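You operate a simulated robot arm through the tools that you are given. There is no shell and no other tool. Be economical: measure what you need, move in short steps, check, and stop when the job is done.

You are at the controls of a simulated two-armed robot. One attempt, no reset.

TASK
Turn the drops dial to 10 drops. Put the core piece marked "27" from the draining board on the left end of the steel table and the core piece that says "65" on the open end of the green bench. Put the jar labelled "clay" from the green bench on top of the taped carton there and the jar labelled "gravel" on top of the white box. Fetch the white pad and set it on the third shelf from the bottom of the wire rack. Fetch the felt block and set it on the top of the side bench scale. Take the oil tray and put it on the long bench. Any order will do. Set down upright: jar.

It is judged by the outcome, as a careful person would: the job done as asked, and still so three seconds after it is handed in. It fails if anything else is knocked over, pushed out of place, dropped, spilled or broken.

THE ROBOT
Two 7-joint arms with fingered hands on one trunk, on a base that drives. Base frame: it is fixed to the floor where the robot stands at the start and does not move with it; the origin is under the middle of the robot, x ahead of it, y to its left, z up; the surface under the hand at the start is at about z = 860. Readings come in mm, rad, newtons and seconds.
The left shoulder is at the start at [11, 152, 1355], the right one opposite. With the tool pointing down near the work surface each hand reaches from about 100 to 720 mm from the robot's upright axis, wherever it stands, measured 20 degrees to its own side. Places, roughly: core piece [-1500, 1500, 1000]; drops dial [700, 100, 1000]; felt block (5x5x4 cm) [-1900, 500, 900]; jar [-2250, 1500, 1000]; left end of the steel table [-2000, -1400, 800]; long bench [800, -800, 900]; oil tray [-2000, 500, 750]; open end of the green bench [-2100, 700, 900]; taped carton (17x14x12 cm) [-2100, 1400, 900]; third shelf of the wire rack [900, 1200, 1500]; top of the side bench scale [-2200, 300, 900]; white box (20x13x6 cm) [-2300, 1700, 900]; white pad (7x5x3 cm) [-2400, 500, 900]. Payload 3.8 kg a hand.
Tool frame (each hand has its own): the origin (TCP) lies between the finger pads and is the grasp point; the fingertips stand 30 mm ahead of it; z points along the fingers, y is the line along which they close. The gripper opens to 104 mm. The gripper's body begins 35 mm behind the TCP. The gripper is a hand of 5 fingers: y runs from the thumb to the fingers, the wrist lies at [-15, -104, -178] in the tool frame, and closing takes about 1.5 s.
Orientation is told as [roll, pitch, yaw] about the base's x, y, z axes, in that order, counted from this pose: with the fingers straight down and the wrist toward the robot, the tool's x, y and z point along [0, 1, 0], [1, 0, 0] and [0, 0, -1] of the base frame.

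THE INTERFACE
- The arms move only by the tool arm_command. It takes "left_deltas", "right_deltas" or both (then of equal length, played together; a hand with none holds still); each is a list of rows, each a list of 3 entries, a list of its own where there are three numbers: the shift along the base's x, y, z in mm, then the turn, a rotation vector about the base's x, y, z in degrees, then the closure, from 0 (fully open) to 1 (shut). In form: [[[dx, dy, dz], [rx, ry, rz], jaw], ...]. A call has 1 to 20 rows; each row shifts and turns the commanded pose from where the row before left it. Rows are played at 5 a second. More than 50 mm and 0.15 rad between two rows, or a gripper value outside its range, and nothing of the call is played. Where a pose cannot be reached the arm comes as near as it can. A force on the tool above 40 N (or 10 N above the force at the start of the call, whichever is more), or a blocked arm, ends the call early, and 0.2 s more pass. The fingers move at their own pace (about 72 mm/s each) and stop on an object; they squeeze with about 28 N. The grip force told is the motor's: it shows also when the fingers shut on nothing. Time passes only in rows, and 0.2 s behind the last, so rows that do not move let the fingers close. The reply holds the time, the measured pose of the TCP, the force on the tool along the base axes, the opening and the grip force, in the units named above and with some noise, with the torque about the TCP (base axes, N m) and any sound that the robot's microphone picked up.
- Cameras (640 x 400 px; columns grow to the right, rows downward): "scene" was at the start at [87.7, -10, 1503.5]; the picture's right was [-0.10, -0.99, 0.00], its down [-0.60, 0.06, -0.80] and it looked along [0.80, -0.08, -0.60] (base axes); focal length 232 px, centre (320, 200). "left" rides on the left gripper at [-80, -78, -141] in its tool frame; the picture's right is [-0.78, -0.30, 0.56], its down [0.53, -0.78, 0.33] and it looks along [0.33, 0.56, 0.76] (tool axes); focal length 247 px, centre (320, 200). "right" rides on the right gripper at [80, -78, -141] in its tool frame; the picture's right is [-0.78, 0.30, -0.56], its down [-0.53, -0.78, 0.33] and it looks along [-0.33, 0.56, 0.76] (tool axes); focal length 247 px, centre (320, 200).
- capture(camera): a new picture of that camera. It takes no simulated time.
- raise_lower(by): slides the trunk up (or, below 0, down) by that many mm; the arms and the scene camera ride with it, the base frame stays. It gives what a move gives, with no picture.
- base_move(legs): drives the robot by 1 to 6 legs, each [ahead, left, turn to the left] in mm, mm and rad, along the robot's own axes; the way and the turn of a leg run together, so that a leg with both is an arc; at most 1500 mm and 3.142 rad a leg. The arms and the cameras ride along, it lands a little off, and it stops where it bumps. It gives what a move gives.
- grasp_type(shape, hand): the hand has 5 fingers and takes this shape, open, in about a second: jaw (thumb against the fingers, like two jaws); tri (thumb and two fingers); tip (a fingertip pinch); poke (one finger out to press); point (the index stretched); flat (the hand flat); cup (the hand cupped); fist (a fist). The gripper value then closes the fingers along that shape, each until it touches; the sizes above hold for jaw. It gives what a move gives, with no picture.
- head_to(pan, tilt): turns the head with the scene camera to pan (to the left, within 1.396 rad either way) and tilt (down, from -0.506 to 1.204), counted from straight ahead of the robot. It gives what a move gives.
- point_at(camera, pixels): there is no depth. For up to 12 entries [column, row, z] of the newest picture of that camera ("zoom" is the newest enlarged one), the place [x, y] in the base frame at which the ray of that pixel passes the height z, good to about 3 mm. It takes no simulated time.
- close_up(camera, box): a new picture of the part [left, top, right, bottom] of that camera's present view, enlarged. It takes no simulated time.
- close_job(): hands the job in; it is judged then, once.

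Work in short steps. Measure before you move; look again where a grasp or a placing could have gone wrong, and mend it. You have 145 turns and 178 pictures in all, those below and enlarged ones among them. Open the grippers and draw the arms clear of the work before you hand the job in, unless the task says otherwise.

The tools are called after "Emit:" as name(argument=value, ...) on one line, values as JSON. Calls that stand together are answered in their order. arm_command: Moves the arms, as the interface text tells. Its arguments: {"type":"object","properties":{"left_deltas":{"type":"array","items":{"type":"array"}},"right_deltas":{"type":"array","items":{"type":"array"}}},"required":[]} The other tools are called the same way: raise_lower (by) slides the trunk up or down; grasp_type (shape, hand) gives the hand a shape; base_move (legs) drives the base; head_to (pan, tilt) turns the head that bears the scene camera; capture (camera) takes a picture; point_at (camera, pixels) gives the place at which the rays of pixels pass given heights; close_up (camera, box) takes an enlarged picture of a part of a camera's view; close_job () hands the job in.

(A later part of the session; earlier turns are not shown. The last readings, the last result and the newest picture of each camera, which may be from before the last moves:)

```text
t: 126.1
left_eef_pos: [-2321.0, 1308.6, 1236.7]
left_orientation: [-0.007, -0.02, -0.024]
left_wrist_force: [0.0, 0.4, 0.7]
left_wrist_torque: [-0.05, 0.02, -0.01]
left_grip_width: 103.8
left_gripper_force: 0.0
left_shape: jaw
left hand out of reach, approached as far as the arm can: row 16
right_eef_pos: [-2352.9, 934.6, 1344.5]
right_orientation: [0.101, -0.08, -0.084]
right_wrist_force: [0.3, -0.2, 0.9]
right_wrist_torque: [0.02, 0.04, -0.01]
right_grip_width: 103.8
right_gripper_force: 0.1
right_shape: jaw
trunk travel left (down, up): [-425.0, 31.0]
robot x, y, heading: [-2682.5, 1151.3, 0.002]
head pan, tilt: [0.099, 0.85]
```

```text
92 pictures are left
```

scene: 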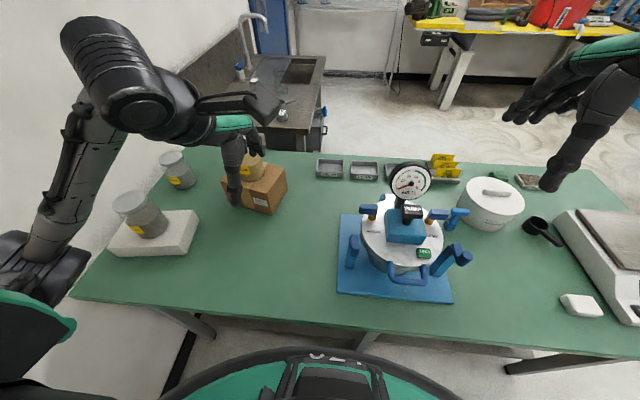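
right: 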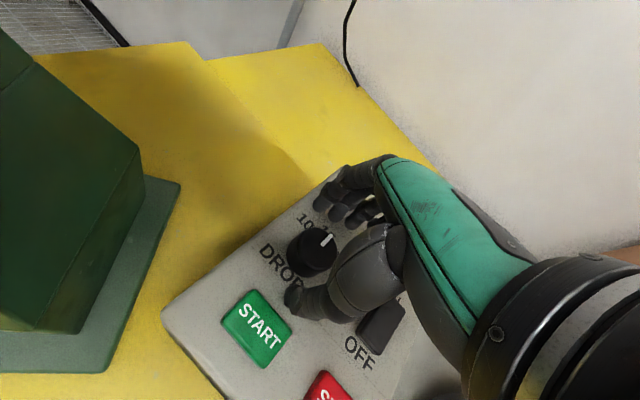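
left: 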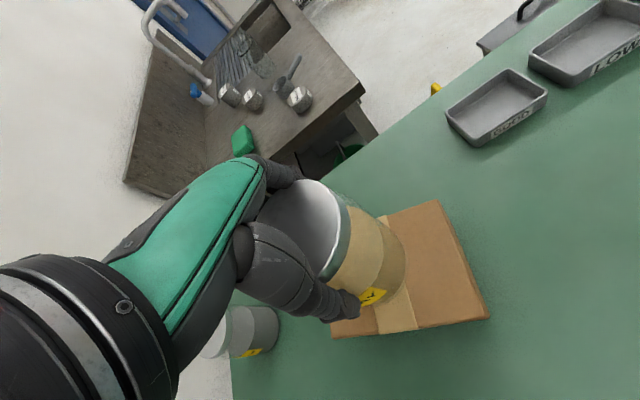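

Both jars are placed. Now I slide right along the aisle to fetch the white pad with the left hand.

Emit:
base_move(legs=[[-70, -730, 0]])

Emit:
capture(camera="left")

Emit:
capture(camera="scene")

```text
t: 130.1
left_eef_pos: [-2398.8, 574.8, 1237.2]
left_orientation: [-0.01, -0.022, -0.058]
left_wrist_force: [0.0, 0.0, 0.0]
left_wrist_torque: [0.02, -0.01, 0.02]
left_grip_width: 103.9
left_gripper_force: 0.0
left_shape: jaw
right_eef_pos: [-2442.6, 201.1, 1344.3]
right_orientation: [0.098, -0.081, -0.118]
right_wrist_force: [0.3, 0.7, -0.2]
right_wrist_torque: [0.0, 0.02, -0.01]
right_grip_width: 103.8
right_gripper_force: 0.0
right_shape: jaw
trunk travel left (down, up): [-425.0, 31.0]
robot x, y, heading: [-2760.6, 426.9, -0.036]
head pan, tilt: [0.099, 0.85]
```

```text
91 pictures are left
```

left: 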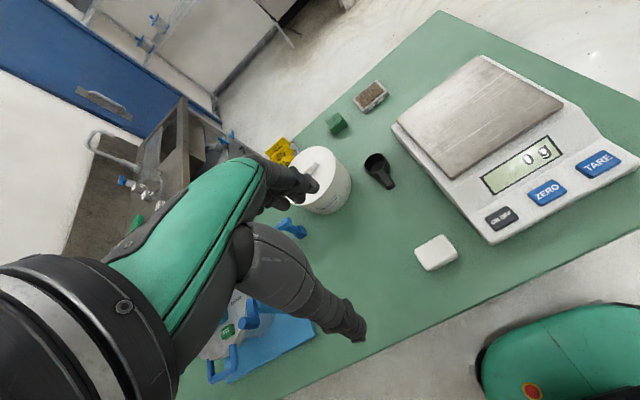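

```text
90 pictures are left
```

scene: 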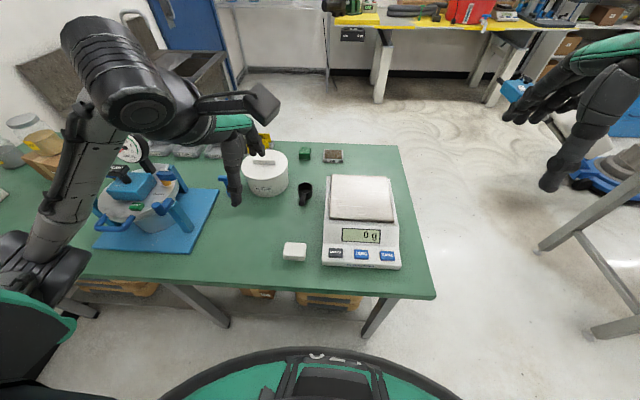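

I locate the pad from both cameras (left (436,250), scene (295,248)), and also the scale pan and felt block.

Emit:
point_at(camera="left", pixels=[[436, 250, 873], [415, 250, 873], [438, 234, 873], [458, 252, 873], [432, 270, 860]])

Emit:
point_at(camera="scene", pixels=[[295, 248, 873], [305, 152, 883], [333, 156, 865], [331, 177, 920], [391, 179, 920], [395, 221, 920], [331, 218, 920], [435, 298, 843], [402, 146, 843]])

```text
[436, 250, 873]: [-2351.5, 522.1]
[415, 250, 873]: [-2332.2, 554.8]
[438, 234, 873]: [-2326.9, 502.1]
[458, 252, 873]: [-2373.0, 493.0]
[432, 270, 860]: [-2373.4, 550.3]
```

```text
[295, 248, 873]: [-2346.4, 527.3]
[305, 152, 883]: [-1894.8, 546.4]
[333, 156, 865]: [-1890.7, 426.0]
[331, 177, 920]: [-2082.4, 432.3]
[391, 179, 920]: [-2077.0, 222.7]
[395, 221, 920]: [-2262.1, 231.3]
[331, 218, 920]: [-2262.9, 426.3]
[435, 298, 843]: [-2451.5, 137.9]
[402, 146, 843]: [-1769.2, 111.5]
```

Pad centre ≈(-2350,524). I move over it and descend to z 960 for a check, then grasp.

Emit:
arm_command(left_deltas=[[[25, -25, -30], [0, 0, 0], 0], [[24, -26, -30], [0, 0, 0], 0], [[0, 0, -48], [0, 0, 0], 0.2], [[0, 0, -48], [0, 0, 0], 0.2], [[0, 0, -48], [0, 0, 0], 0.2], [[0, 0, -48], [0, 0, 0], 0.2], [[0, 0, -25], [0, 0, 0], 0.2], [[0, 0, 0], [0, 0, 0], 0.2]])

Emit:
capture(camera="left")

```text
t: 131.8
left_eef_pos: [-2350.3, 521.4, 961.6]
left_orientation: [-0.01, -0.021, -0.057]
left_wrist_force: [-0.5, -0.5, 0.7]
left_wrist_torque: [-0.01, 0.0, 0.0]
left_grip_width: 83.4
left_gripper_force: 0.0
left_shape: jaw
right_eef_pos: [-2443.3, 198.8, 1342.9]
right_orientation: [0.098, -0.081, -0.117]
right_wrist_force: [0.5, 0.7, -0.2]
right_wrist_torque: [0.02, -0.02, 0.0]
right_grip_width: 104.1
right_gripper_force: 0.1
right_shape: jaw
trunk travel left (down, up): [-425.0, 31.0]
robot x, y, heading: [-2762.8, 423.4, -0.034]
head pan, tilt: [0.099, 0.85]
```

```text
89 pictures are left
```

left: 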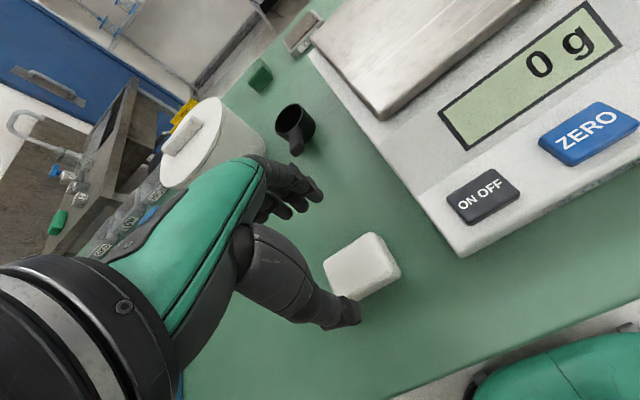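

Emit:
point_at(camera="left", pixels=[[361, 260, 873], [323, 263, 873], [372, 232, 873], [400, 265, 873], [350, 293, 873]])

```text
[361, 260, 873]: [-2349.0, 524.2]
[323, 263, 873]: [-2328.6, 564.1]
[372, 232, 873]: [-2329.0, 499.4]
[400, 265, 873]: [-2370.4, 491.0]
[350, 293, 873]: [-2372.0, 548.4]
```

Pad centre confirmed at (-2349,524). I descend to z 879 and close.

Emit:
arm_command(left_deltas=[[[0, 2, -40], [0, 0, 0], 0.2], [[0, 0, -25], [0, 0, 0], 0.2], [[0, 0, -16], [0, 0, 0], 0.2], [[0, 0, 0], [0, 0, 0], 0.6], [[0, 0, 0], [0, 0, 0], 1], [[0, 0, 0], [0, 0, 0], 1], [[0, 0, 0], [0, 0, 0], 1]])

Emit:
arm_command(left_deltas=[[[0, 0, 15], [0, 0, 0], 1], [[0, 0, 40], [0, 0, 0], 1], [[0, 0, 48], [0, 0, 0], 1], [[0, 0, 48], [0, 0, 0], 1], [[0, 0, 48], [0, 0, 0], 1], [[0, 0, 48], [0, 0, 0], 1], [[0, 0, 48], [0, 0, 0], 1], [[0, 0, 48], [0, 0, 0], 1], [[0, 0, 0], [0, 0, 0], 1]])

Emit:
capture(camera="left")

```text
t: 132.7
left_eef_pos: [-2343.6, 522.0, 891.4]
left_orientation: [-0.02, -0.049, -0.057]
left_wrist_force: [-6.7, 1.5, 17.6]
left_wrist_torque: [0.03, 1.09, 0.0]
left_grip_width: 61.4
left_gripper_force: 0.0
left_shape: jaw
right_eef_pos: [-2447.0, 199.3, 1345.1]
right_orientation: [0.1, -0.081, -0.118]
right_wrist_force: [-0.3, -0.1, -0.6]
right_wrist_torque: [0.02, 0.04, -0.01]
right_grip_width: 104.0
right_gripper_force: 0.1
right_shape: jaw
trunk travel left (down, up): [-425.0, 31.0]
robot x, y, heading: [-2765.2, 430.3, -0.036]
head pan, tilt: [0.099, 0.85]
stopped in row 4 (left hand): the force on the tool passed its limit at 50 N (the readings are from after the stop); the commanded pose is now the measured one
```

```text
t: 134.7
left_eef_pos: [-2339.5, 521.3, 1232.8]
left_orientation: [-0.016, -0.041, -0.055]
left_wrist_force: [0.2, 0.6, -0.8]
left_wrist_torque: [-0.02, -0.01, -0.02]
left_grip_width: 40.0
left_gripper_force: 28.4
left_shape: jaw
right_eef_pos: [-2443.0, 200.4, 1344.1]
right_orientation: [0.1, -0.08, -0.117]
right_wrist_force: [0.7, -0.4, 0.1]
right_wrist_torque: [0.0, 0.04, 0.02]
right_grip_width: 103.9
right_gripper_force: 0.1
right_shape: jaw
trunk travel left (down, up): [-425.0, 31.0]
robot x, y, heading: [-2761.6, 427.4, -0.032]
head pan, tilt: [0.099, 0.85]
```

```text
88 pictures are left
```

left: 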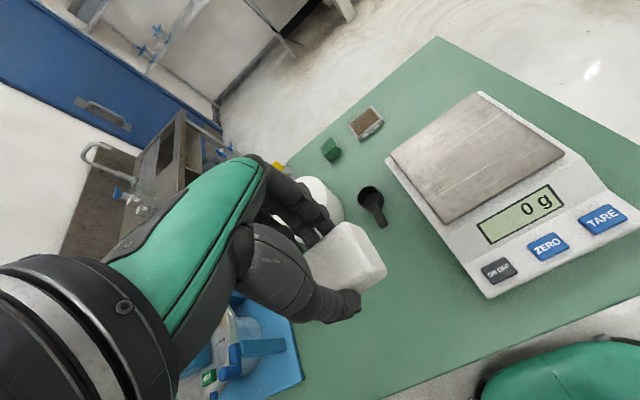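

The thumb touched the bench but the pad was gripped and lifted (40 mm width). Now I drive around to the bench's open end, facing +y at about (-1950,-130).

Emit:
base_move(legs=[[-20, -880, 0.033], [815, 0, 0], [0, 0, 1.57], [320, 0, 0]])

Emit:
head_to(pan=0.1, tilt=0.8)

Emit:
capture(camera="scene")

Emit:
capture(camera="right")

```text
t: 149.1
left_eef_pos: [-2052.9, 319.2, 1231.6]
left_orientation: [-0.019, -0.041, 1.531]
left_wrist_force: [-0.6, -0.6, -0.5]
left_wrist_torque: [0.0, -0.02, -0.04]
left_grip_width: 40.0
left_gripper_force: 28.3
left_shape: jaw
right_eef_pos: [-1730.5, 220.7, 1343.7]
right_orientation: [0.101, -0.078, 1.472]
right_wrist_force: [0.2, 0.4, -0.1]
right_wrist_torque: [-0.04, -0.01, 0.01]
right_grip_width: 103.7
right_gripper_force: 0.1
right_shape: jaw
trunk travel left (down, up): [-425.0, 31.0]
robot x, y, heading: [-1954.1, -108.3, 1.555]
head pan, tilt: [0.099, 0.85]
stopped in leg 4: the robot was blocked; the commanded pose is now the measured one
```

```text
t: 149.7
left_eef_pos: [-2053.1, 315.8, 1232.1]
left_orientation: [-0.017, -0.043, 1.531]
left_wrist_force: [0.0, -0.2, -0.6]
left_wrist_torque: [0.02, -0.04, 0.0]
left_grip_width: 40.1
left_gripper_force: 28.4
left_shape: jaw
right_eef_pos: [-1730.1, 217.8, 1344.3]
right_orientation: [0.099, -0.082, 1.471]
right_wrist_force: [0.5, -0.5, 0.0]
right_wrist_torque: [-0.01, 0.01, -0.01]
right_grip_width: 103.9
right_gripper_force: 0.1
right_shape: jaw
trunk travel left (down, up): [-425.0, 31.0]
robot x, y, heading: [-1952.0, -107.6, 1.556]
head pan, tilt: [0.099, 0.799]
```

```text
87 pictures are left
```

scene: 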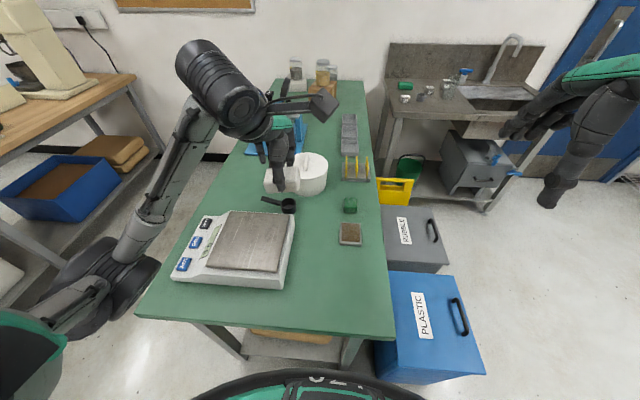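

```text
86 pictures are left
```

right: 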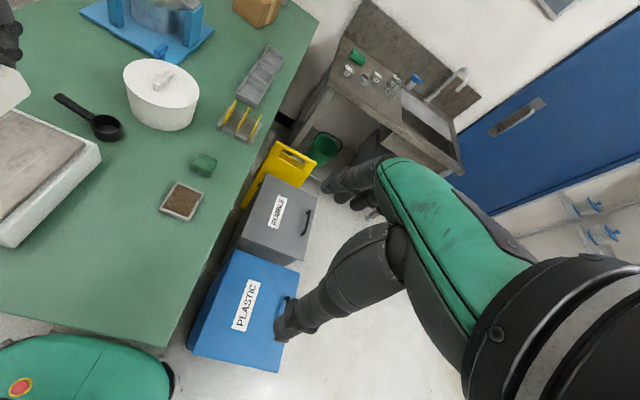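

Bumped lightly at y −108; I ease back 15 mm and measure felt block and oil tray from both cameras.

Emit:
base_move(legs=[[-15, 0, 0]])

Emit:
arm_command(right_deltas=[[[-40, 5, -25], [-5.2, -5.2, 0], 0.2], [[-40, 5, -25], [0, 0, 0], 0.2], [[-40, 10, -25], [0, 0, 5], 0.2], [[-30, 10, -35], [0, 0, 0], 0.2], [[0, 0, 0], [0, 0, 0], 0.2]])

Emit:
capture(camera="right")

Emit:
capture(camera="scene")

```text
t: 150.5
left_eef_pos: [-2053.2, 304.9, 1230.2]
left_orientation: [-0.017, -0.039, 1.532]
left_wrist_force: [0.1, 1.7, -1.1]
left_wrist_torque: [-0.04, 0.0, -0.04]
left_grip_width: 39.9
left_gripper_force: 28.0
left_shape: jaw
right_eef_pos: [-1730.3, 207.5, 1342.5]
right_orientation: [0.098, -0.076, 1.472]
right_wrist_force: [0.4, 1.0, 0.1]
right_wrist_torque: [-0.05, 0.02, 0.0]
right_grip_width: 104.0
right_gripper_force: 0.1
right_shape: jaw
trunk travel left (down, up): [-425.0, 31.0]
robot x, y, heading: [-1951.5, -122.3, 1.554]
head pan, tilt: [0.099, 0.799]
```

```text
t: 151.7
left_eef_pos: [-2054.5, 301.3, 1231.8]
left_orientation: [-0.019, -0.044, 1.533]
left_wrist_force: [0.0, -0.2, -0.2]
left_wrist_torque: [0.03, 0.0, 0.0]
left_grip_width: 40.1
left_gripper_force: 27.5
left_shape: jaw
right_eef_pos: [-1882.8, 232.5, 1234.1]
right_orientation: [0.0, 0.001, 1.563]
right_wrist_force: [-0.9, -0.3, -0.1]
right_wrist_torque: [0.02, 0.01, 0.0]
right_grip_width: 83.5
right_gripper_force: 0.0
right_shape: jaw
trunk travel left (down, up): [-425.0, 31.0]
robot x, y, heading: [-1952.8, -122.9, 1.557]
head pan, tilt: [0.099, 0.799]
```

```text
85 pictures are left
```

right: 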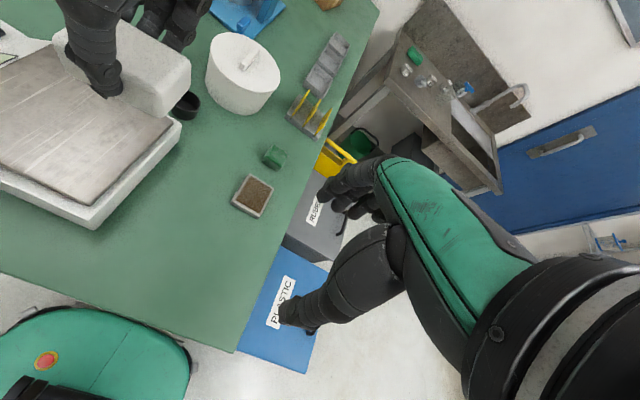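

```text
84 pictures are left
```

scene: 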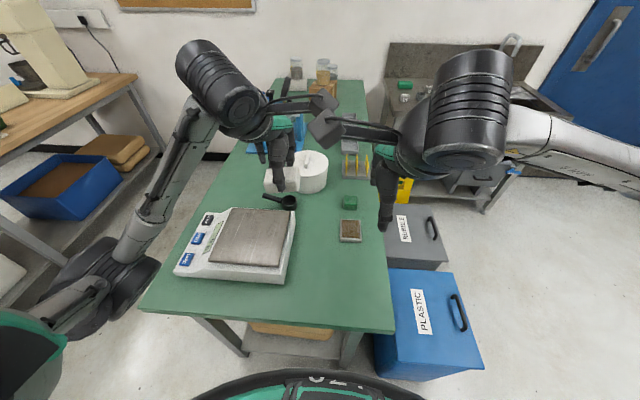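

I compute felt, oil tray and scale pan positions.

Emit:
point_at(camera="right", pixels=[[274, 155, 883], [253, 192, 865], [234, 204, 865], [274, 185, 865], [247, 173, 865], [263, 216, 855]])

Emit:
point_at(camera="scene", pixels=[[350, 199, 883], [350, 229, 865], [232, 208, 920], [289, 211, 920], [278, 265, 920], [210, 259, 920]])

Emit:
close_up(camera="right", box=[220, 130, 310, 230])

```text
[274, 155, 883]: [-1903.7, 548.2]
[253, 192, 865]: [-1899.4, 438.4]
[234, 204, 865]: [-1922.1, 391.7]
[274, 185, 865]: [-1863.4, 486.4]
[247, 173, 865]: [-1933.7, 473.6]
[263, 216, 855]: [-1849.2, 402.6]
```

```text
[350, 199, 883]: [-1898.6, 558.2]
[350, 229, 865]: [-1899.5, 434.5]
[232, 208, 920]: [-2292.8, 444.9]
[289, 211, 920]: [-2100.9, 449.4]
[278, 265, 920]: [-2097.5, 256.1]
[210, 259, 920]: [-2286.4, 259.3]
```

```text
4.00 times, centred on (265, 180) of right
```

zoom: 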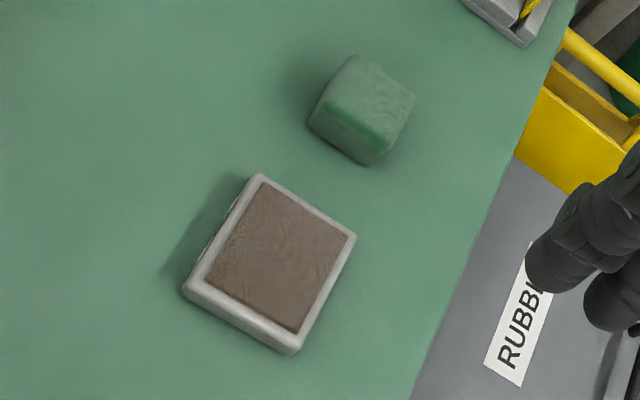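

Felt centre ≈(-1902,552); tray centre ≈(-1892,439). I move the left hand (with pad) out of the way to the left and the right hand over the felt block.

Emit:
arm_command(left_deltas=[[[-45, -15, 10], [0, 0, 0], 1], [[-45, -15, 10], [0, 0, 0], 1], [[-45, -15, 10], [0, 0, 0], 1], [[-45, -15, 10], [0, 0, 0], 1], [[-45, -15, 10], [0, 0, 0], 1], [[-45, -15, 10], [0, 0, 0], 1], [[0, 0, 0], [0, 0, 0], 1], [[0, 0, 0], [0, 0, 0], 1], [[0, 0, 0], [0, 0, 0], 1], [[0, 0, 0], [0, 0, 0], 1]], right_deltas=[[[-3, 45, -15], [0, 0, 0], 0.3], [[-3, 45, -15], [0, 0, 0], 0.3], [[-3, 45, -15], [0, 0, 0], 0.3], [[-3, 45, -15], [0, 0, 0], 0.3], [[-3, 45, -15], [0, 0, 0], 0.3], [[-2, 45, -15], [0, 0, 0], 0.3], [[-2, 48, -15], [0, 0, 0], 0.3], [[0, 0, -48], [0, 0, 0], 0.3], [[0, 0, -48], [0, 0, 0], 0.3], [[0, 0, -40], [0, 0, 0], 0.3]])

Emit:
capture(camera="right")

```text
refused: row 7 steps farther than a row can; nothing moved
```

```text
82 pictures are left
```

right: 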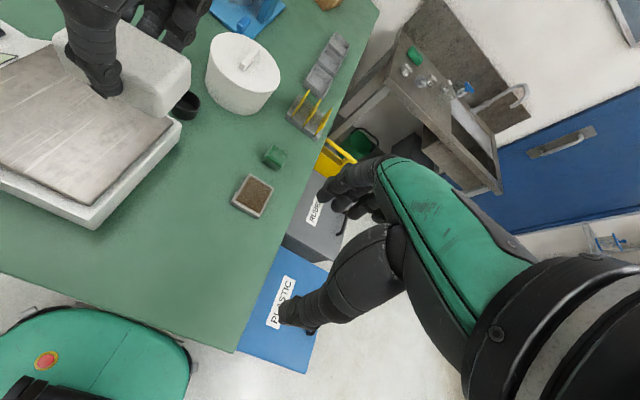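

Row 7 slightly too long; I resend with 45 mm steps.

Emit:
arm_command(left_deltas=[[[-45, -15, 10], [0, 0, 0], 1], [[-45, -15, 10], [0, 0, 0], 1], [[-45, -15, 10], [0, 0, 0], 1], [[-45, -15, 10], [0, 0, 0], 1], [[-45, -15, 10], [0, 0, 0], 1], [[-45, -15, 10], [0, 0, 0], 1], [[0, 0, 0], [0, 0, 0], 1], [[0, 0, 0], [0, 0, 0], 1], [[0, 0, 0], [0, 0, 0], 1], [[0, 0, 0], [0, 0, 0], 1]], right_deltas=[[[-3, 45, -15], [0, 0, 0], 0.3], [[-3, 45, -15], [0, 0, 0], 0.3], [[-3, 45, -15], [0, 0, 0], 0.3], [[-3, 45, -15], [0, 0, 0], 0.3], [[-3, 45, -15], [0, 0, 0], 0.3], [[-2, 45, -15], [0, 0, 0], 0.3], [[-2, 46, -15], [0, 0, 0], 0.3], [[0, 0, -46], [0, 0, 0], 0.3], [[0, 0, -46], [0, 0, 0], 0.3], [[0, 0, -40], [0, 0, 0], 0.3]])

Emit:
capture(camera="right")

```text
t: 153.9
left_eef_pos: [-2321.7, 210.1, 1288.7]
left_orientation: [-0.018, -0.045, 1.53]
left_wrist_force: [-0.4, 1.1, -1.4]
left_wrist_torque: [0.03, -0.03, 0.02]
left_grip_width: 39.6
left_gripper_force: 28.4
left_shape: jaw
right_eef_pos: [-1898.3, 549.9, 999.4]
right_orientation: [0.0, 0.002, 1.564]
right_wrist_force: [0.4, -0.1, -0.4]
right_wrist_torque: [0.01, 0.02, 0.0]
right_grip_width: 73.2
right_gripper_force: 0.1
right_shape: jaw
trunk travel left (down, up): [-425.0, 31.0]
robot x, y, heading: [-1951.7, -121.1, 1.559]
head pan, tilt: [0.099, 0.799]
```

```text
81 pictures are left
```

right: 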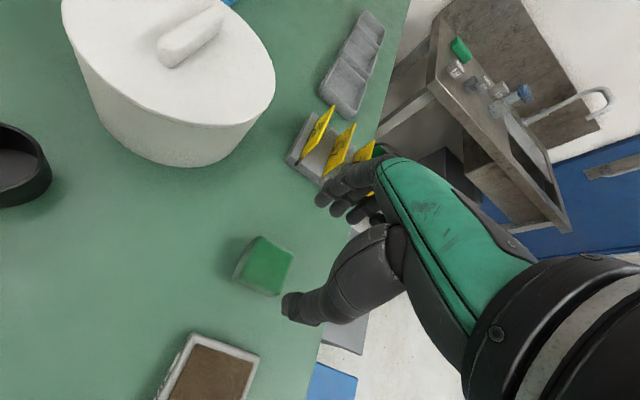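

Emit:
point_at(camera="right", pixels=[[266, 262, 883], [250, 237, 883], [293, 250, 883], [279, 293, 883], [239, 275, 883], [310, 175, 870]])

```text
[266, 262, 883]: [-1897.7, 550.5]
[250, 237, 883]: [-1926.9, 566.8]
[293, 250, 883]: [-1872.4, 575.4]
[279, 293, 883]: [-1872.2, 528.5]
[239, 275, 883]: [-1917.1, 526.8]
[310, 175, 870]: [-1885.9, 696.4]
```

Felt centred under the hand. I descend to z 896 and close.

Emit:
arm_command(right_deltas=[[[0, 0, -45], [0, 0, 0], 0.3], [[0, 0, -30], [0, 0, 0], 0.3], [[0, 0, -18], [0, 0, 0], 0.3], [[0, 0, -9], [0, 0, 0], 0.3], [[0, 0, 0], [0, 0, 0], 0.6], [[0, 0, 0], [0, 0, 0], 1], [[0, 0, 0], [0, 0, 0], 1], [[0, 0, 0], [0, 0, 0], 1]])

Emit:
arm_command(right_deltas=[[[0, 0, 10], [0, 0, 0], 1], [[0, 0, 35], [0, 0, 0], 1], [[0, 0, 45], [0, 0, 0], 1], [[0, 0, 45], [0, 0, 0], 1], [[0, 0, 0], [0, 0, 0], 1]])

Emit:
capture(camera="right")

```text
t: 155.7
left_eef_pos: [-2321.7, 210.2, 1288.8]
left_orientation: [-0.018, -0.043, 1.532]
left_wrist_force: [0.9, 0.4, 0.3]
left_wrist_torque: [0.01, 0.0, 0.0]
left_grip_width: 40.2
left_gripper_force: 27.8
left_shape: jaw
right_eef_pos: [-1881.8, 526.5, 894.9]
right_orientation: [0.0, 0.001, 1.565]
right_wrist_force: [0.5, 0.2, -0.4]
right_wrist_torque: [0.03, 0.03, 0.04]
right_grip_width: 44.7
right_gripper_force: 27.8
right_shape: jaw
right hand out of reach, approached as far as the arm can: row 2, 3, 4
trunk travel left (down, up): [-425.0, 31.0]
robot x, y, heading: [-1953.1, -120.6, 1.559]
head pan, tilt: [0.099, 0.799]
```

```text
t: 156.9
left_eef_pos: [-2321.0, 210.9, 1289.0]
left_orientation: [-0.018, -0.044, 1.534]
left_wrist_force: [-1.2, -0.2, 0.4]
left_wrist_torque: [0.02, 0.02, -0.02]
left_grip_width: 39.7
left_gripper_force: 28.1
left_shape: jaw
right_eef_pos: [-1883.9, 523.8, 1028.4]
right_orientation: [0.0, 0.001, 1.561]
right_wrist_force: [0.5, 0.7, -0.4]
right_wrist_torque: [0.03, 0.01, -0.01]
right_grip_width: 44.8
right_gripper_force: 28.0
right_shape: jaw
trunk travel left (down, up): [-425.0, 31.0]
robot x, y, heading: [-1951.8, -122.5, 1.558]
head pan, tilt: [0.099, 0.799]
```

```text
80 pictures are left
```

right: 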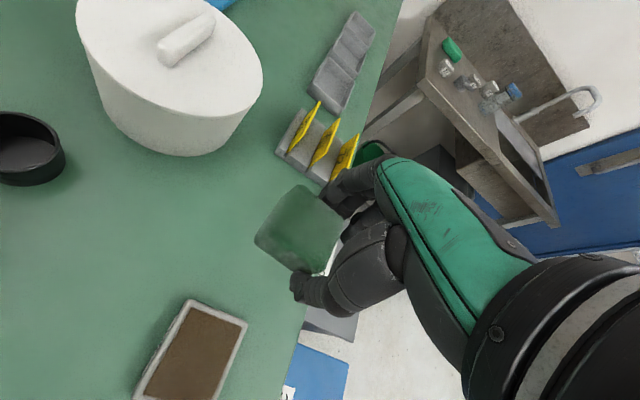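

The felt block is held off-centre but firmly (45 mm). Pan centre computes to ≈(-2187,332), z≈943. I carry the block over there.

Emit:
arm_command(right_deltas=[[[0, -20, 30], [0, 0, 0], 1], [[-36, -24, 0], [0, 0, 0], 1], [[-36, -24, 0], [0, 0, 0], 1], [[-36, -24, 0], [0, 0, 0], 1], [[-36, -24, 0], [0, 0, 0], 1], [[-36, -24, 0], [0, 0, 0], 1], [[-36, -24, 0], [0, 0, 0], 1], [[-36, -24, 0], [0, 0, 0], 1], [[-36, -24, 0], [0, 0, 0], 1], [[0, 0, 0], [0, 0, 0], 1]])

Emit:
capture(camera="right")

Emit:
capture(camera="scene")

```text
t: 159.1
left_eef_pos: [-2320.8, 210.7, 1289.8]
left_orientation: [-0.017, -0.042, 1.533]
left_wrist_force: [-0.6, -0.2, -0.3]
left_wrist_torque: [0.02, 0.02, -0.01]
left_grip_width: 39.7
left_gripper_force: 28.3
left_shape: jaw
right_eef_pos: [-2169.3, 312.0, 1062.1]
right_orientation: [-0.001, 0.002, 1.562]
right_wrist_force: [-0.3, -0.3, -0.1]
right_wrist_torque: [0.03, 0.02, -0.01]
right_grip_width: 44.4
right_gripper_force: 27.8
right_shape: jaw
trunk travel left (down, up): [-425.0, 31.0]
robot x, y, heading: [-1949.5, -118.9, 1.553]
head pan, tilt: [0.099, 0.799]
```

```text
79 pictures are left
```

right: 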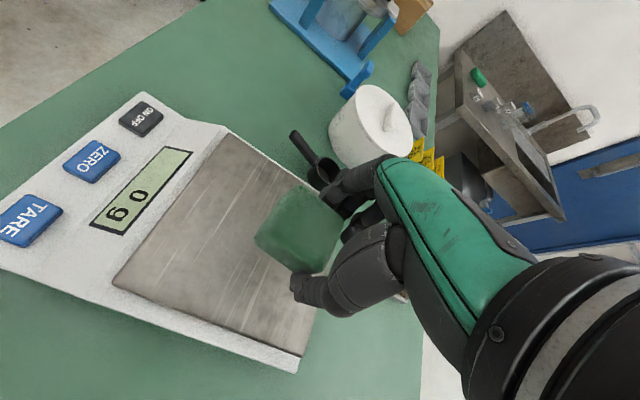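

```text
78 pictures are left
```

scene: 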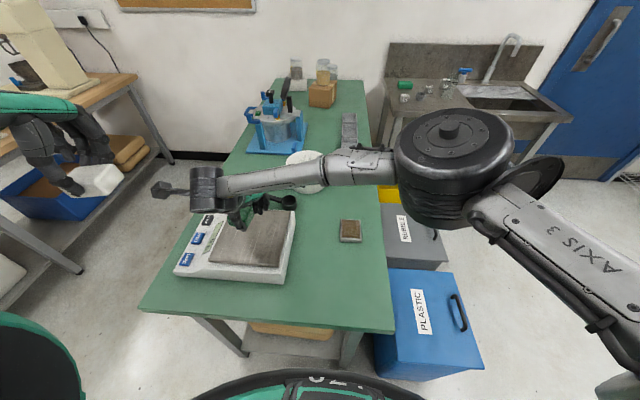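

I check pan corners from the right camera at z 940.

Emit:
point_at(camera="right", pixels=[[228, 132, 930], [114, 280, 930], [243, 328, 930], [298, 233, 1010], [228, 132, 943], [114, 280, 943]])

```text
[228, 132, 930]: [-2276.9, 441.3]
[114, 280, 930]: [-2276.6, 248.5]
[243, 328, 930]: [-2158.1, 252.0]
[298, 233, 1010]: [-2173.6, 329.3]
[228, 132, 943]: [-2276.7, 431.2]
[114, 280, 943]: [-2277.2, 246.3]
```

Felt is over the pan (centre ≈(-2183,342)). I lower with decreasing steps until contact.

Emit:
arm_command(right_deltas=[[[-8, 10, -25], [0, 0, 0], 1], [[0, 0, -18], [0, 0, 0], 1], [[0, 0, -8], [0, 0, 0], 1], [[0, 0, -4], [0, 0, 0], 1], [[0, 0, -3], [0, 0, 0], 1], [[0, 0, 0], [0, 0, 0], 1]])

Emit:
capture(camera="right")

```text
t: 160.5
left_eef_pos: [-2320.8, 210.4, 1287.6]
left_orientation: [-0.016, -0.044, 1.534]
left_wrist_force: [0.0, 1.6, -0.6]
left_wrist_torque: [0.03, -0.01, -0.02]
left_grip_width: 39.6
left_gripper_force: 28.1
left_shape: jaw
right_eef_pos: [-2177.6, 325.1, 1000.5]
right_orientation: [0.001, 0.002, 1.563]
right_wrist_force: [0.8, -0.6, -0.5]
right_wrist_torque: [0.01, -0.01, -0.04]
right_grip_width: 44.6
right_gripper_force: 28.2
right_shape: jaw
trunk travel left (down, up): [-425.0, 31.0]
robot x, y, heading: [-1951.9, -123.7, 1.552]
head pan, tilt: [0.099, 0.799]
```

```text
77 pictures are left
```

right: 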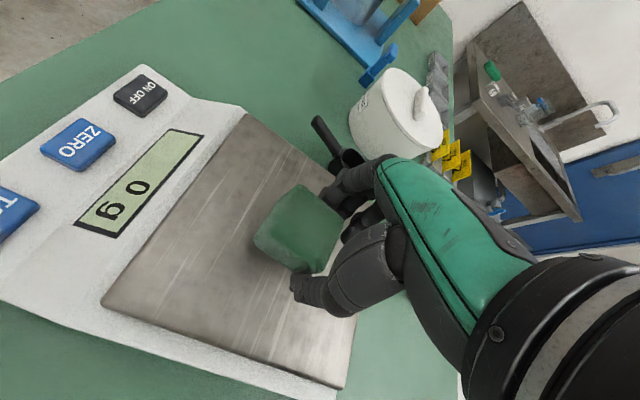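

Emit:
arm_command(right_deltas=[[[0, 0, -4], [0, 0, 0], 1], [[0, 0, -4], [0, 0, 0], 1], [[0, 0, -4], [0, 0, 0], 1], [[0, 0, -3], [0, 0, 0], 1], [[0, 0, -3], [0, 0, 0], 1], [[0, 0, 0], [0, 0, 0], 1]])

Emit:
capture(camera="right")

```text
t: 161.9
left_eef_pos: [-2320.0, 209.9, 1288.4]
left_orientation: [-0.018, -0.044, 1.533]
left_wrist_force: [-0.5, -0.7, -0.9]
left_wrist_torque: [0.03, 0.0, 0.02]
left_grip_width: 40.0
left_gripper_force: 27.8
left_shape: jaw
right_eef_pos: [-2178.7, 325.1, 983.9]
right_orientation: [0.0, 0.001, 1.564]
right_wrist_force: [-0.1, -0.2, 0.7]
right_wrist_torque: [0.0, -0.02, -0.01]
right_grip_width: 44.8
right_gripper_force: 28.1
right_shape: jaw
trunk travel left (down, up): [-425.0, 31.0]
robot x, y, heading: [-1950.3, -121.2, 1.556]
head pan, tilt: [0.099, 0.799]
```

```text
76 pictures are left
```

right: 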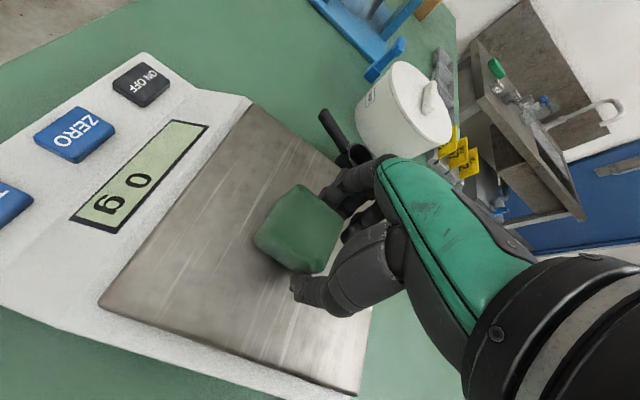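

Still hanging slightly above; I continue down.

Emit:
arm_command(right_deltas=[[[0, 0, -3], [0, 0, 0], 1], [[0, 0, -3], [0, 0, 0], 1], [[0, 0, -3], [0, 0, 0], 1], [[0, 0, 0], [0, 0, 0], 1]])

Emit:
arm_command(right_deltas=[[[0, 0, -2], [0, 0, 0], 1], [[0, 0, -2], [0, 0, 0], 1], [[0, 0, -2], [0, 0, 0], 1], [[0, 0, 0], [0, 0, 0], 1]])

Emit:
capture(camera="right")

```text
t: 162.9
left_eef_pos: [-2320.6, 208.8, 1289.0]
left_orientation: [-0.018, -0.045, 1.533]
left_wrist_force: [-0.1, 0.4, 0.4]
left_wrist_torque: [-0.01, 0.0, -0.03]
left_grip_width: 39.7
left_gripper_force: 27.9
left_shape: jaw
right_eef_pos: [-2178.9, 322.8, 976.1]
right_orientation: [0.002, -0.004, 1.565]
right_wrist_force: [0.1, 1.3, 22.1]
right_wrist_torque: [0.19, -0.02, -0.01]
right_grip_width: 45.4
right_gripper_force: 28.1
right_shape: jaw
trunk travel left (down, up): [-425.0, 31.0]
robot x, y, heading: [-1953.7, -121.7, 1.554]
head pan, tilt: [0.099, 0.799]
```

```text
t: 163.5
left_eef_pos: [-2319.5, 207.1, 1290.8]
left_orientation: [-0.018, -0.046, 1.529]
left_wrist_force: [-0.4, 0.8, -0.9]
left_wrist_torque: [-0.03, -0.01, 0.02]
left_grip_width: 39.8
left_gripper_force: 28.3
left_shape: jaw
right_eef_pos: [-2179.8, 324.1, 976.4]
right_orientation: [0.006, -0.009, 1.565]
right_wrist_force: [4.0, -5.9, 21.8]
right_wrist_torque: [-0.06, -0.09, -0.02]
right_grip_width: 45.6
right_gripper_force: 28.3
right_shape: jaw
trunk travel left (down, up): [-425.0, 31.0]
robot x, y, heading: [-1950.2, -120.5, 1.555]
head pan, tilt: [0.099, 0.799]
stopped in row 3 (right hand): the force on the tool passed its limit at 41 N (the readings are from after the stop); the commanded pose is now the measured one
```

```text
75 pictures are left
```

right: 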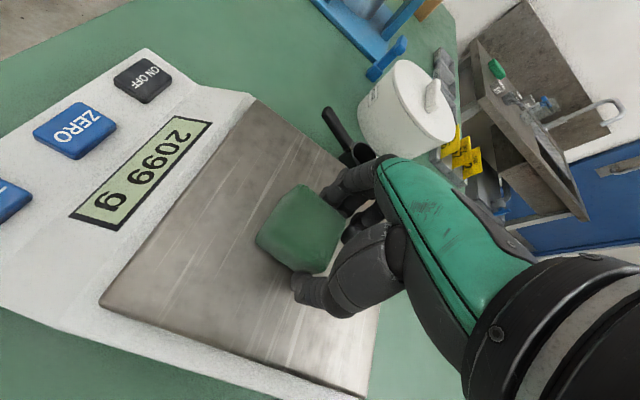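

Contact: the scale reads 2099 g of push. I ease up 3 mm, open and lift.

Emit:
arm_command(right_deltas=[[[0, 0, 3], [0, 0, 0], 1], [[0, 0, 0], [0, 0, 0], 0.5], [[0, 0, 0], [0, 0, 0], 0.3], [[0, 0, 0], [0, 0, 0], 0.2], [[0, 0, 25], [0, 0, 0], 0.2], [[0, 0, 45], [0, 0, 0], 0.2], [[0, 0, 45], [0, 0, 0], 0.2], [[0, 0, 0], [0, 0, 0], 0.2]])

Emit:
capture(camera="right")

```text
t: 165.3
left_eef_pos: [-2322.0, 211.4, 1289.0]
left_orientation: [-0.017, -0.044, 1.532]
left_wrist_force: [0.3, 0.2, -0.7]
left_wrist_torque: [0.01, 0.03, -0.02]
left_grip_width: 39.8
left_gripper_force: 27.9
left_shape: jaw
right_eef_pos: [-2179.5, 329.3, 1091.6]
right_orientation: [0.002, -0.001, 1.563]
right_wrist_force: [0.4, -0.2, -0.3]
right_wrist_torque: [-0.02, 0.01, 0.01]
right_grip_width: 82.9
right_gripper_force: 0.1
right_shape: jaw
trunk travel left (down, up): [-425.0, 31.0]
robot x, y, heading: [-1949.3, -126.0, 1.554]
head pan, tilt: [0.099, 0.799]
```

```text
74 pictures are left
```

right: 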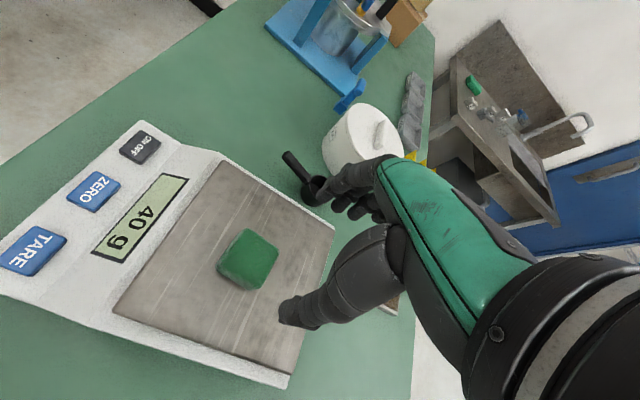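

Felt block is on the scale (40 g). Now the oil tray: I move the open right hand over it at z≈1000 with +9° yaw.

Emit:
arm_command(right_deltas=[[[41, 15, -5], [0, 0, 0], 0], [[41, 15, -5], [0, 0, 0], 0], [[41, 15, -10], [0, 0, 4], 0], [[41, 15, -15], [0, 0, 5], 0], [[41, 16, -18], [0, 0, 0], 0], [[41, 16, -18], [0, 0, 0], 0], [[41, 16, -18], [0, 0, 0], 0], [[0, 0, 0], [0, 0, 0], 0]])

Emit:
capture(camera="right")

```text
t: 167.1
left_eef_pos: [-2321.9, 210.3, 1288.3]
left_orientation: [-0.019, -0.044, 1.533]
left_wrist_force: [0.8, -0.5, -0.7]
left_wrist_torque: [-0.01, -0.02, 0.0]
left_grip_width: 39.8
left_gripper_force: 28.4
left_shape: jaw
right_eef_pos: [-1889.9, 431.8, 1002.6]
right_orientation: [0.003, -0.003, 1.72]
right_wrist_force: [0.0, -0.1, 0.4]
right_wrist_torque: [0.02, 0.0, 0.01]
right_grip_width: 103.8
right_gripper_force: 0.1
right_shape: jaw
trunk travel left (down, up): [-425.0, 31.0]
robot x, y, heading: [-1950.0, -120.6, 1.555]
head pan, tilt: [0.099, 0.799]
```

```text
73 pictures are left
```

right: 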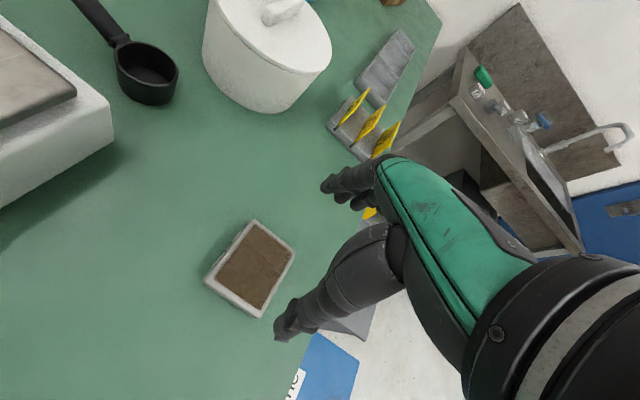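

Emit:
point_at(camera="right", pixels=[[253, 222, 865], [295, 250, 865], [260, 313, 865], [206, 279, 865], [252, 267, 865]])

```text
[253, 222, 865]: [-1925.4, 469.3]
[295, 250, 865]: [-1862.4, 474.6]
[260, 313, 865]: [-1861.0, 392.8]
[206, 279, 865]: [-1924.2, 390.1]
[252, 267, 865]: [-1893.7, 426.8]
```

Tray spans x −1925…−1862, y 391…472, axis-aligned; I undo the yaw and descend with the hand fully open, watching for contact.

Emit:
arm_command(right_deltas=[[[-3, 0, -20], [0, 0, -8.5], 0], [[0, 0, -40], [0, 0, 0], 0], [[0, 0, -30], [0, 0, 0], 0], [[0, 0, -10], [0, 0, 0], 0], [[0, 0, -6], [0, 0, 0], 0], [[0, 0, -5], [0, 0, 0], 0], [[0, 0, -4], [0, 0, 0], 0], [[0, 0, 0], [0, 0, 0], 0]])

Emit:
capture(camera="right")

```text
t: 168.9
left_eef_pos: [-2320.8, 208.8, 1288.9]
left_orientation: [-0.018, -0.045, 1.532]
left_wrist_force: [-0.4, -0.2, -1.0]
left_wrist_torque: [0.01, 0.0, -0.04]
left_grip_width: 40.1
left_gripper_force: 27.9
left_shape: jaw
right_eef_pos: [-1895.2, 433.1, 889.1]
right_orientation: [0.004, -0.009, 1.573]
right_wrist_force: [0.9, -1.9, 11.9]
right_wrist_torque: [0.68, -0.14, -0.02]
right_grip_width: 103.0
right_gripper_force: 0.0
right_shape: jaw
trunk travel left (down, up): [-425.0, 31.0]
robot x, y, heading: [-1953.4, -119.8, 1.554]
head pan, tilt: [0.099, 0.799]
```

```text
72 pictures are left
```

right: 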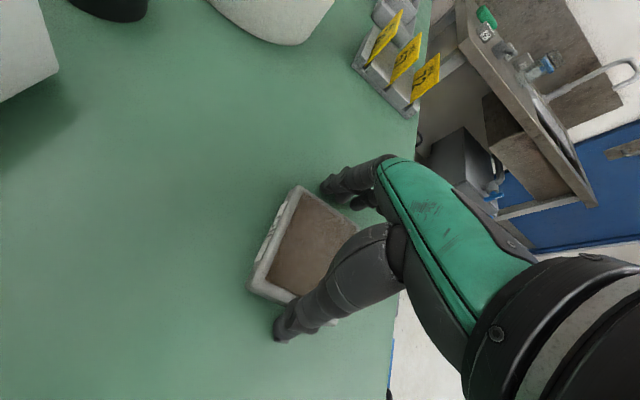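

The tips touch the bench around the tray. I raise 3 mm and close gradually.

Emit:
arm_command(right_deltas=[[[0, 0, 3], [0, 0, 0], 0], [[0, 0, 0], [0, 0, 0], 0.15], [[0, 0, 0], [0, 0, 0], 0.3], [[0, 0, 0], [0, 0, 0], 0.6], [[0, 0, 0], [0, 0, 0], 1], [[0, 0, 0], [0, 0, 0], 1]])

Emit:
arm_command(right_deltas=[[[0, 0, 8], [0, 0, 0], 1], [[0, 0, 12], [0, 0, 0], 1], [[0, 0, 20], [0, 0, 0], 1], [[0, 0, 0], [0, 0, 0], 1]])

Emit:
capture(camera="right")

```text
t: 170.3
left_eef_pos: [-2321.7, 210.7, 1288.3]
left_orientation: [-0.017, -0.042, 1.531]
left_wrist_force: [0.1, 0.2, -0.2]
left_wrist_torque: [-0.01, 0.01, 0.03]
left_grip_width: 39.8
left_gripper_force: 28.2
left_shape: jaw
right_eef_pos: [-1895.9, 433.7, 890.3]
right_orientation: [0.004, -0.004, 1.574]
right_wrist_force: [-0.7, 1.3, 4.6]
right_wrist_torque: [0.1, -0.04, 0.03]
right_grip_width: 82.1
right_gripper_force: 27.8
right_shape: jaw
trunk travel left (down, up): [-425.0, 31.0]
robot x, y, heading: [-1951.7, -123.5, 1.553]
head pan, tilt: [0.099, 0.799]
```

```text
t: 171.3
left_eef_pos: [-2321.0, 211.9, 1289.2]
left_orientation: [-0.017, -0.043, 1.534]
left_wrist_force: [0.2, -0.7, -0.3]
left_wrist_torque: [0.05, -0.02, -0.05]
left_grip_width: 39.8
left_gripper_force: 28.0
left_shape: jaw
right_eef_pos: [-1894.2, 436.6, 929.6]
right_orientation: [0.004, -0.002, 1.572]
right_wrist_force: [-0.2, 0.7, -3.6]
right_wrist_torque: [0.0, 0.02, 0.0]
right_grip_width: 82.0
right_gripper_force: 28.3
right_shape: jaw
trunk travel left (down, up): [-425.0, 31.0]
robot x, y, heading: [-1954.2, -122.0, 1.553]
head pan, tilt: [0.099, 0.799]
```

```text
71 pictures are left
```

right: 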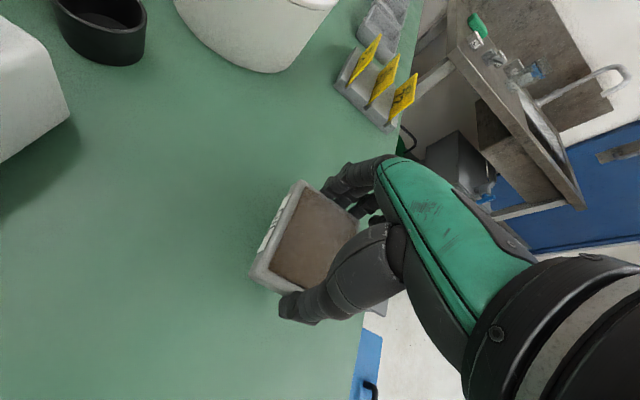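

Tray is held level. I raise and draw it in, then drive back and around to the long bench.

Emit:
arm_command(right_deltas=[[[0, -20, 40], [0, 0, 0], 1], [[0, -30, 38], [0, 0, 0], 1], [[10, -30, 35], [0, 0, 0], 1], [[20, -30, 30], [0, 0, 0], 1], [[20, -30, 30], [0, 0, 0], 1], [[0, 0, 0], [0, 0, 0], 1]], left_deltas=[[[40, 0, 5], [0, 0, 0], 1], [[40, 0, 5], [0, 0, 0], 1], [[40, 0, 0], [0, 0, 0], 1], [[40, 0, 0], [0, 0, 0], 1], [[20, 0, 0], [0, 0, 0], 1], [[0, 0, 0], [0, 0, 0], 1]])

Emit:
base_move(legs=[[-370, 0, 0], [0, 0, -1.553], [1400, 0, 0], [500, 250, 0]])

Emit:
head_to(pan=0.2, tilt=0.35)

Emit:
capture(camera="scene")

```text
t: 172.7
left_eef_pos: [-2143.8, 222.8, 1304.7]
left_orientation: [-0.019, -0.039, 1.533]
left_wrist_force: [0.4, -0.1, -0.1]
left_wrist_torque: [0.0, -0.04, -0.02]
left_grip_width: 39.7
left_gripper_force: 27.9
left_shape: jaw
left hand out of reach, approached as far as the arm can: row 3, 4
right_eef_pos: [-1848.0, 293.5, 1104.0]
right_orientation: [0.001, -0.001, 1.571]
right_wrist_force: [-0.8, -0.1, -3.9]
right_wrist_torque: [0.0, 0.02, 0.01]
right_grip_width: 82.2
right_gripper_force: 28.3
right_shape: jaw
trunk travel left (down, up): [-425.0, 31.0]
robot x, y, heading: [-1955.0, -122.1, 1.557]
head pan, tilt: [0.099, 0.799]
```

```text
t: 188.2
left_eef_pos: [267.3, -120.2, 1305.0]
left_orientation: [-0.017, -0.041, -0.056]
left_wrist_force: [0.4, 0.7, -0.1]
left_wrist_torque: [0.03, -0.05, 0.0]
left_grip_width: 39.4
left_gripper_force: 28.4
left_shape: jaw
right_eef_pos: [332.8, -417.2, 1103.5]
right_orientation: [0.004, -0.005, -0.017]
right_wrist_force: [0.1, 0.4, -4.1]
right_wrist_torque: [-0.01, 0.0, -0.01]
right_grip_width: 81.7
right_gripper_force: 28.1
right_shape: jaw
trunk travel left (down, up): [-425.0, 31.0]
robot x, y, heading: [-79.4, -305.1, -0.035]
head pan, tilt: [0.099, 0.799]
```

```text
t: 189.1
left_eef_pos: [268.4, -119.9, 1305.8]
left_orientation: [-0.017, -0.04, -0.056]
left_wrist_force: [0.4, -0.2, -0.7]
left_wrist_torque: [-0.02, 0.0, -0.02]
left_grip_width: 39.3
left_gripper_force: 28.3
left_shape: jaw
right_eef_pos: [335.0, -417.9, 1101.9]
right_orientation: [0.004, -0.001, -0.015]
right_wrist_force: [0.3, 0.3, -4.1]
right_wrist_torque: [0.01, -0.01, 0.02]
right_grip_width: 81.8
right_gripper_force: 28.5
right_shape: jaw
trunk travel left (down, up): [-425.0, 31.0]
robot x, y, heading: [-82.9, -303.9, -0.031]
head pan, tilt: [0.201, 0.351]
```

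```text
70 pictures are left
```

scene: 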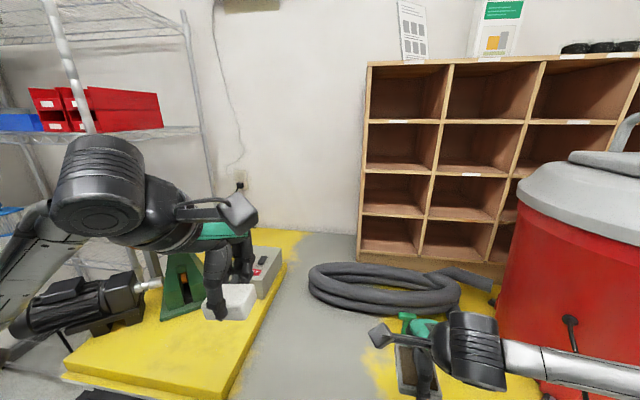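

The bench is ahead. I look down at the free area near the front edge.

Emit:
base_move(legs=[[90, 0, 0.03]])

Emit:
head_to(pan=0.0, tilt=0.8)

Emit:
capture(camera="scene")

```text
t: 190.2
left_eef_pos: [349.8, -111.1, 1305.1]
left_orientation: [-0.016, -0.046, -0.025]
left_wrist_force: [-0.3, 0.6, -1.2]
left_wrist_torque: [0.01, -0.02, 0.01]
left_grip_width: 39.4
left_gripper_force: 28.2
left_shape: jaw
right_eef_pos: [425.7, -406.3, 1104.2]
right_orientation: [0.004, -0.008, 0.015]
right_wrist_force: [0.2, 0.7, -4.4]
right_wrist_torque: [-0.03, -0.01, 0.0]
right_grip_width: 81.7
right_gripper_force: 28.3
right_shape: jaw
trunk travel left (down, up): [-425.0, 31.0]
robot x, y, heading: [13.1, -309.3, -0.001]
head pan, tilt: [0.201, 0.351]
```

```text
t: 191.1
left_eef_pos: [356.5, -110.9, 1305.2]
left_orientation: [-0.017, -0.039, -0.028]
left_wrist_force: [-0.1, 0.7, 0.0]
left_wrist_torque: [0.0, -0.01, -0.02]
left_grip_width: 39.4
left_gripper_force: 28.3
left_shape: jaw
right_eef_pos: [430.7, -407.5, 1102.4]
right_orientation: [0.005, -0.001, 0.015]
right_wrist_force: [0.3, 0.1, -4.7]
right_wrist_torque: [-0.03, 0.03, 0.01]
right_grip_width: 81.8
right_gripper_force: 28.0
right_shape: jaw
trunk travel left (down, up): [-425.0, 31.0]
robot x, y, heading: [12.1, -304.8, -0.0]
head pan, tilt: [0.0, 0.799]
```

```text
69 pictures are left
```

scene: 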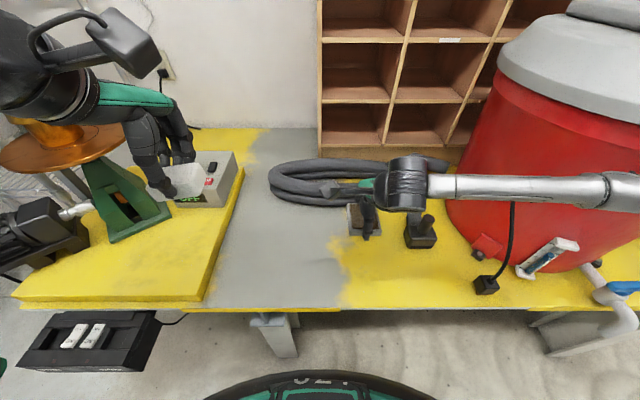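

The grey strip around (285,260) is free. I convert that spot and edges.

Emit:
point_at(camera="scene", pixels=[[285, 260, 860], [340, 270, 860], [300, 300, 860], [215, 290, 875], [330, 200, 860], [420, 245, 860]])

```text
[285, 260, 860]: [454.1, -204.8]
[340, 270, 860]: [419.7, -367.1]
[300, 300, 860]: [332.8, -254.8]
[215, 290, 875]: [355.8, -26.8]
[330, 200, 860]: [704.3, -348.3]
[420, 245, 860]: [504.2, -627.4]
```

I carry the tray to (470,-262) and lower it towards the bench.

Emit:
arm_command(right_deltas=[[[12, 46, 0], [0, 0, 0], 1], [[14, 46, 0], [0, 0, 0], 1], [[13, 46, -10], [0, 0, 0], 1], [[0, 7, -45], [0, 0, 0], 1], [[0, 0, -45], [0, 0, 0], 1], [[0, 0, -45], [0, 0, 0], 1], [[0, 0, -25], [0, 0, 0], 1], [[0, 0, -8], [0, 0, 0], 1], [[0, 0, 0], [0, 0, 0], 1]])

Emit:
capture(camera="right")

```text
t: 193.1
left_eef_pos: [354.5, -110.3, 1305.4]
left_orientation: [-0.017, -0.041, -0.028]
left_wrist_force: [-0.1, -1.3, 0.0]
left_wrist_torque: [-0.01, 0.01, 0.0]
left_grip_width: 39.7
left_gripper_force: 28.2
left_shape: jaw
right_eef_pos: [468.9, -259.6, 925.9]
right_orientation: [0.004, -0.001, 0.015]
right_wrist_force: [0.9, 0.3, -4.2]
right_wrist_torque: [-0.04, -0.01, 0.01]
right_grip_width: 81.6
right_gripper_force: 28.1
right_shape: jaw
trunk travel left (down, up): [-425.0, 31.0]
robot x, y, heading: [10.2, -306.4, -0.002]
head pan, tilt: [0.0, 0.799]
```

```text
68 pictures are left
```

right: 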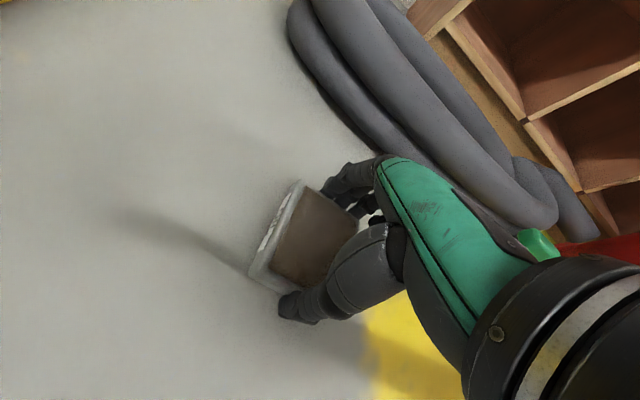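

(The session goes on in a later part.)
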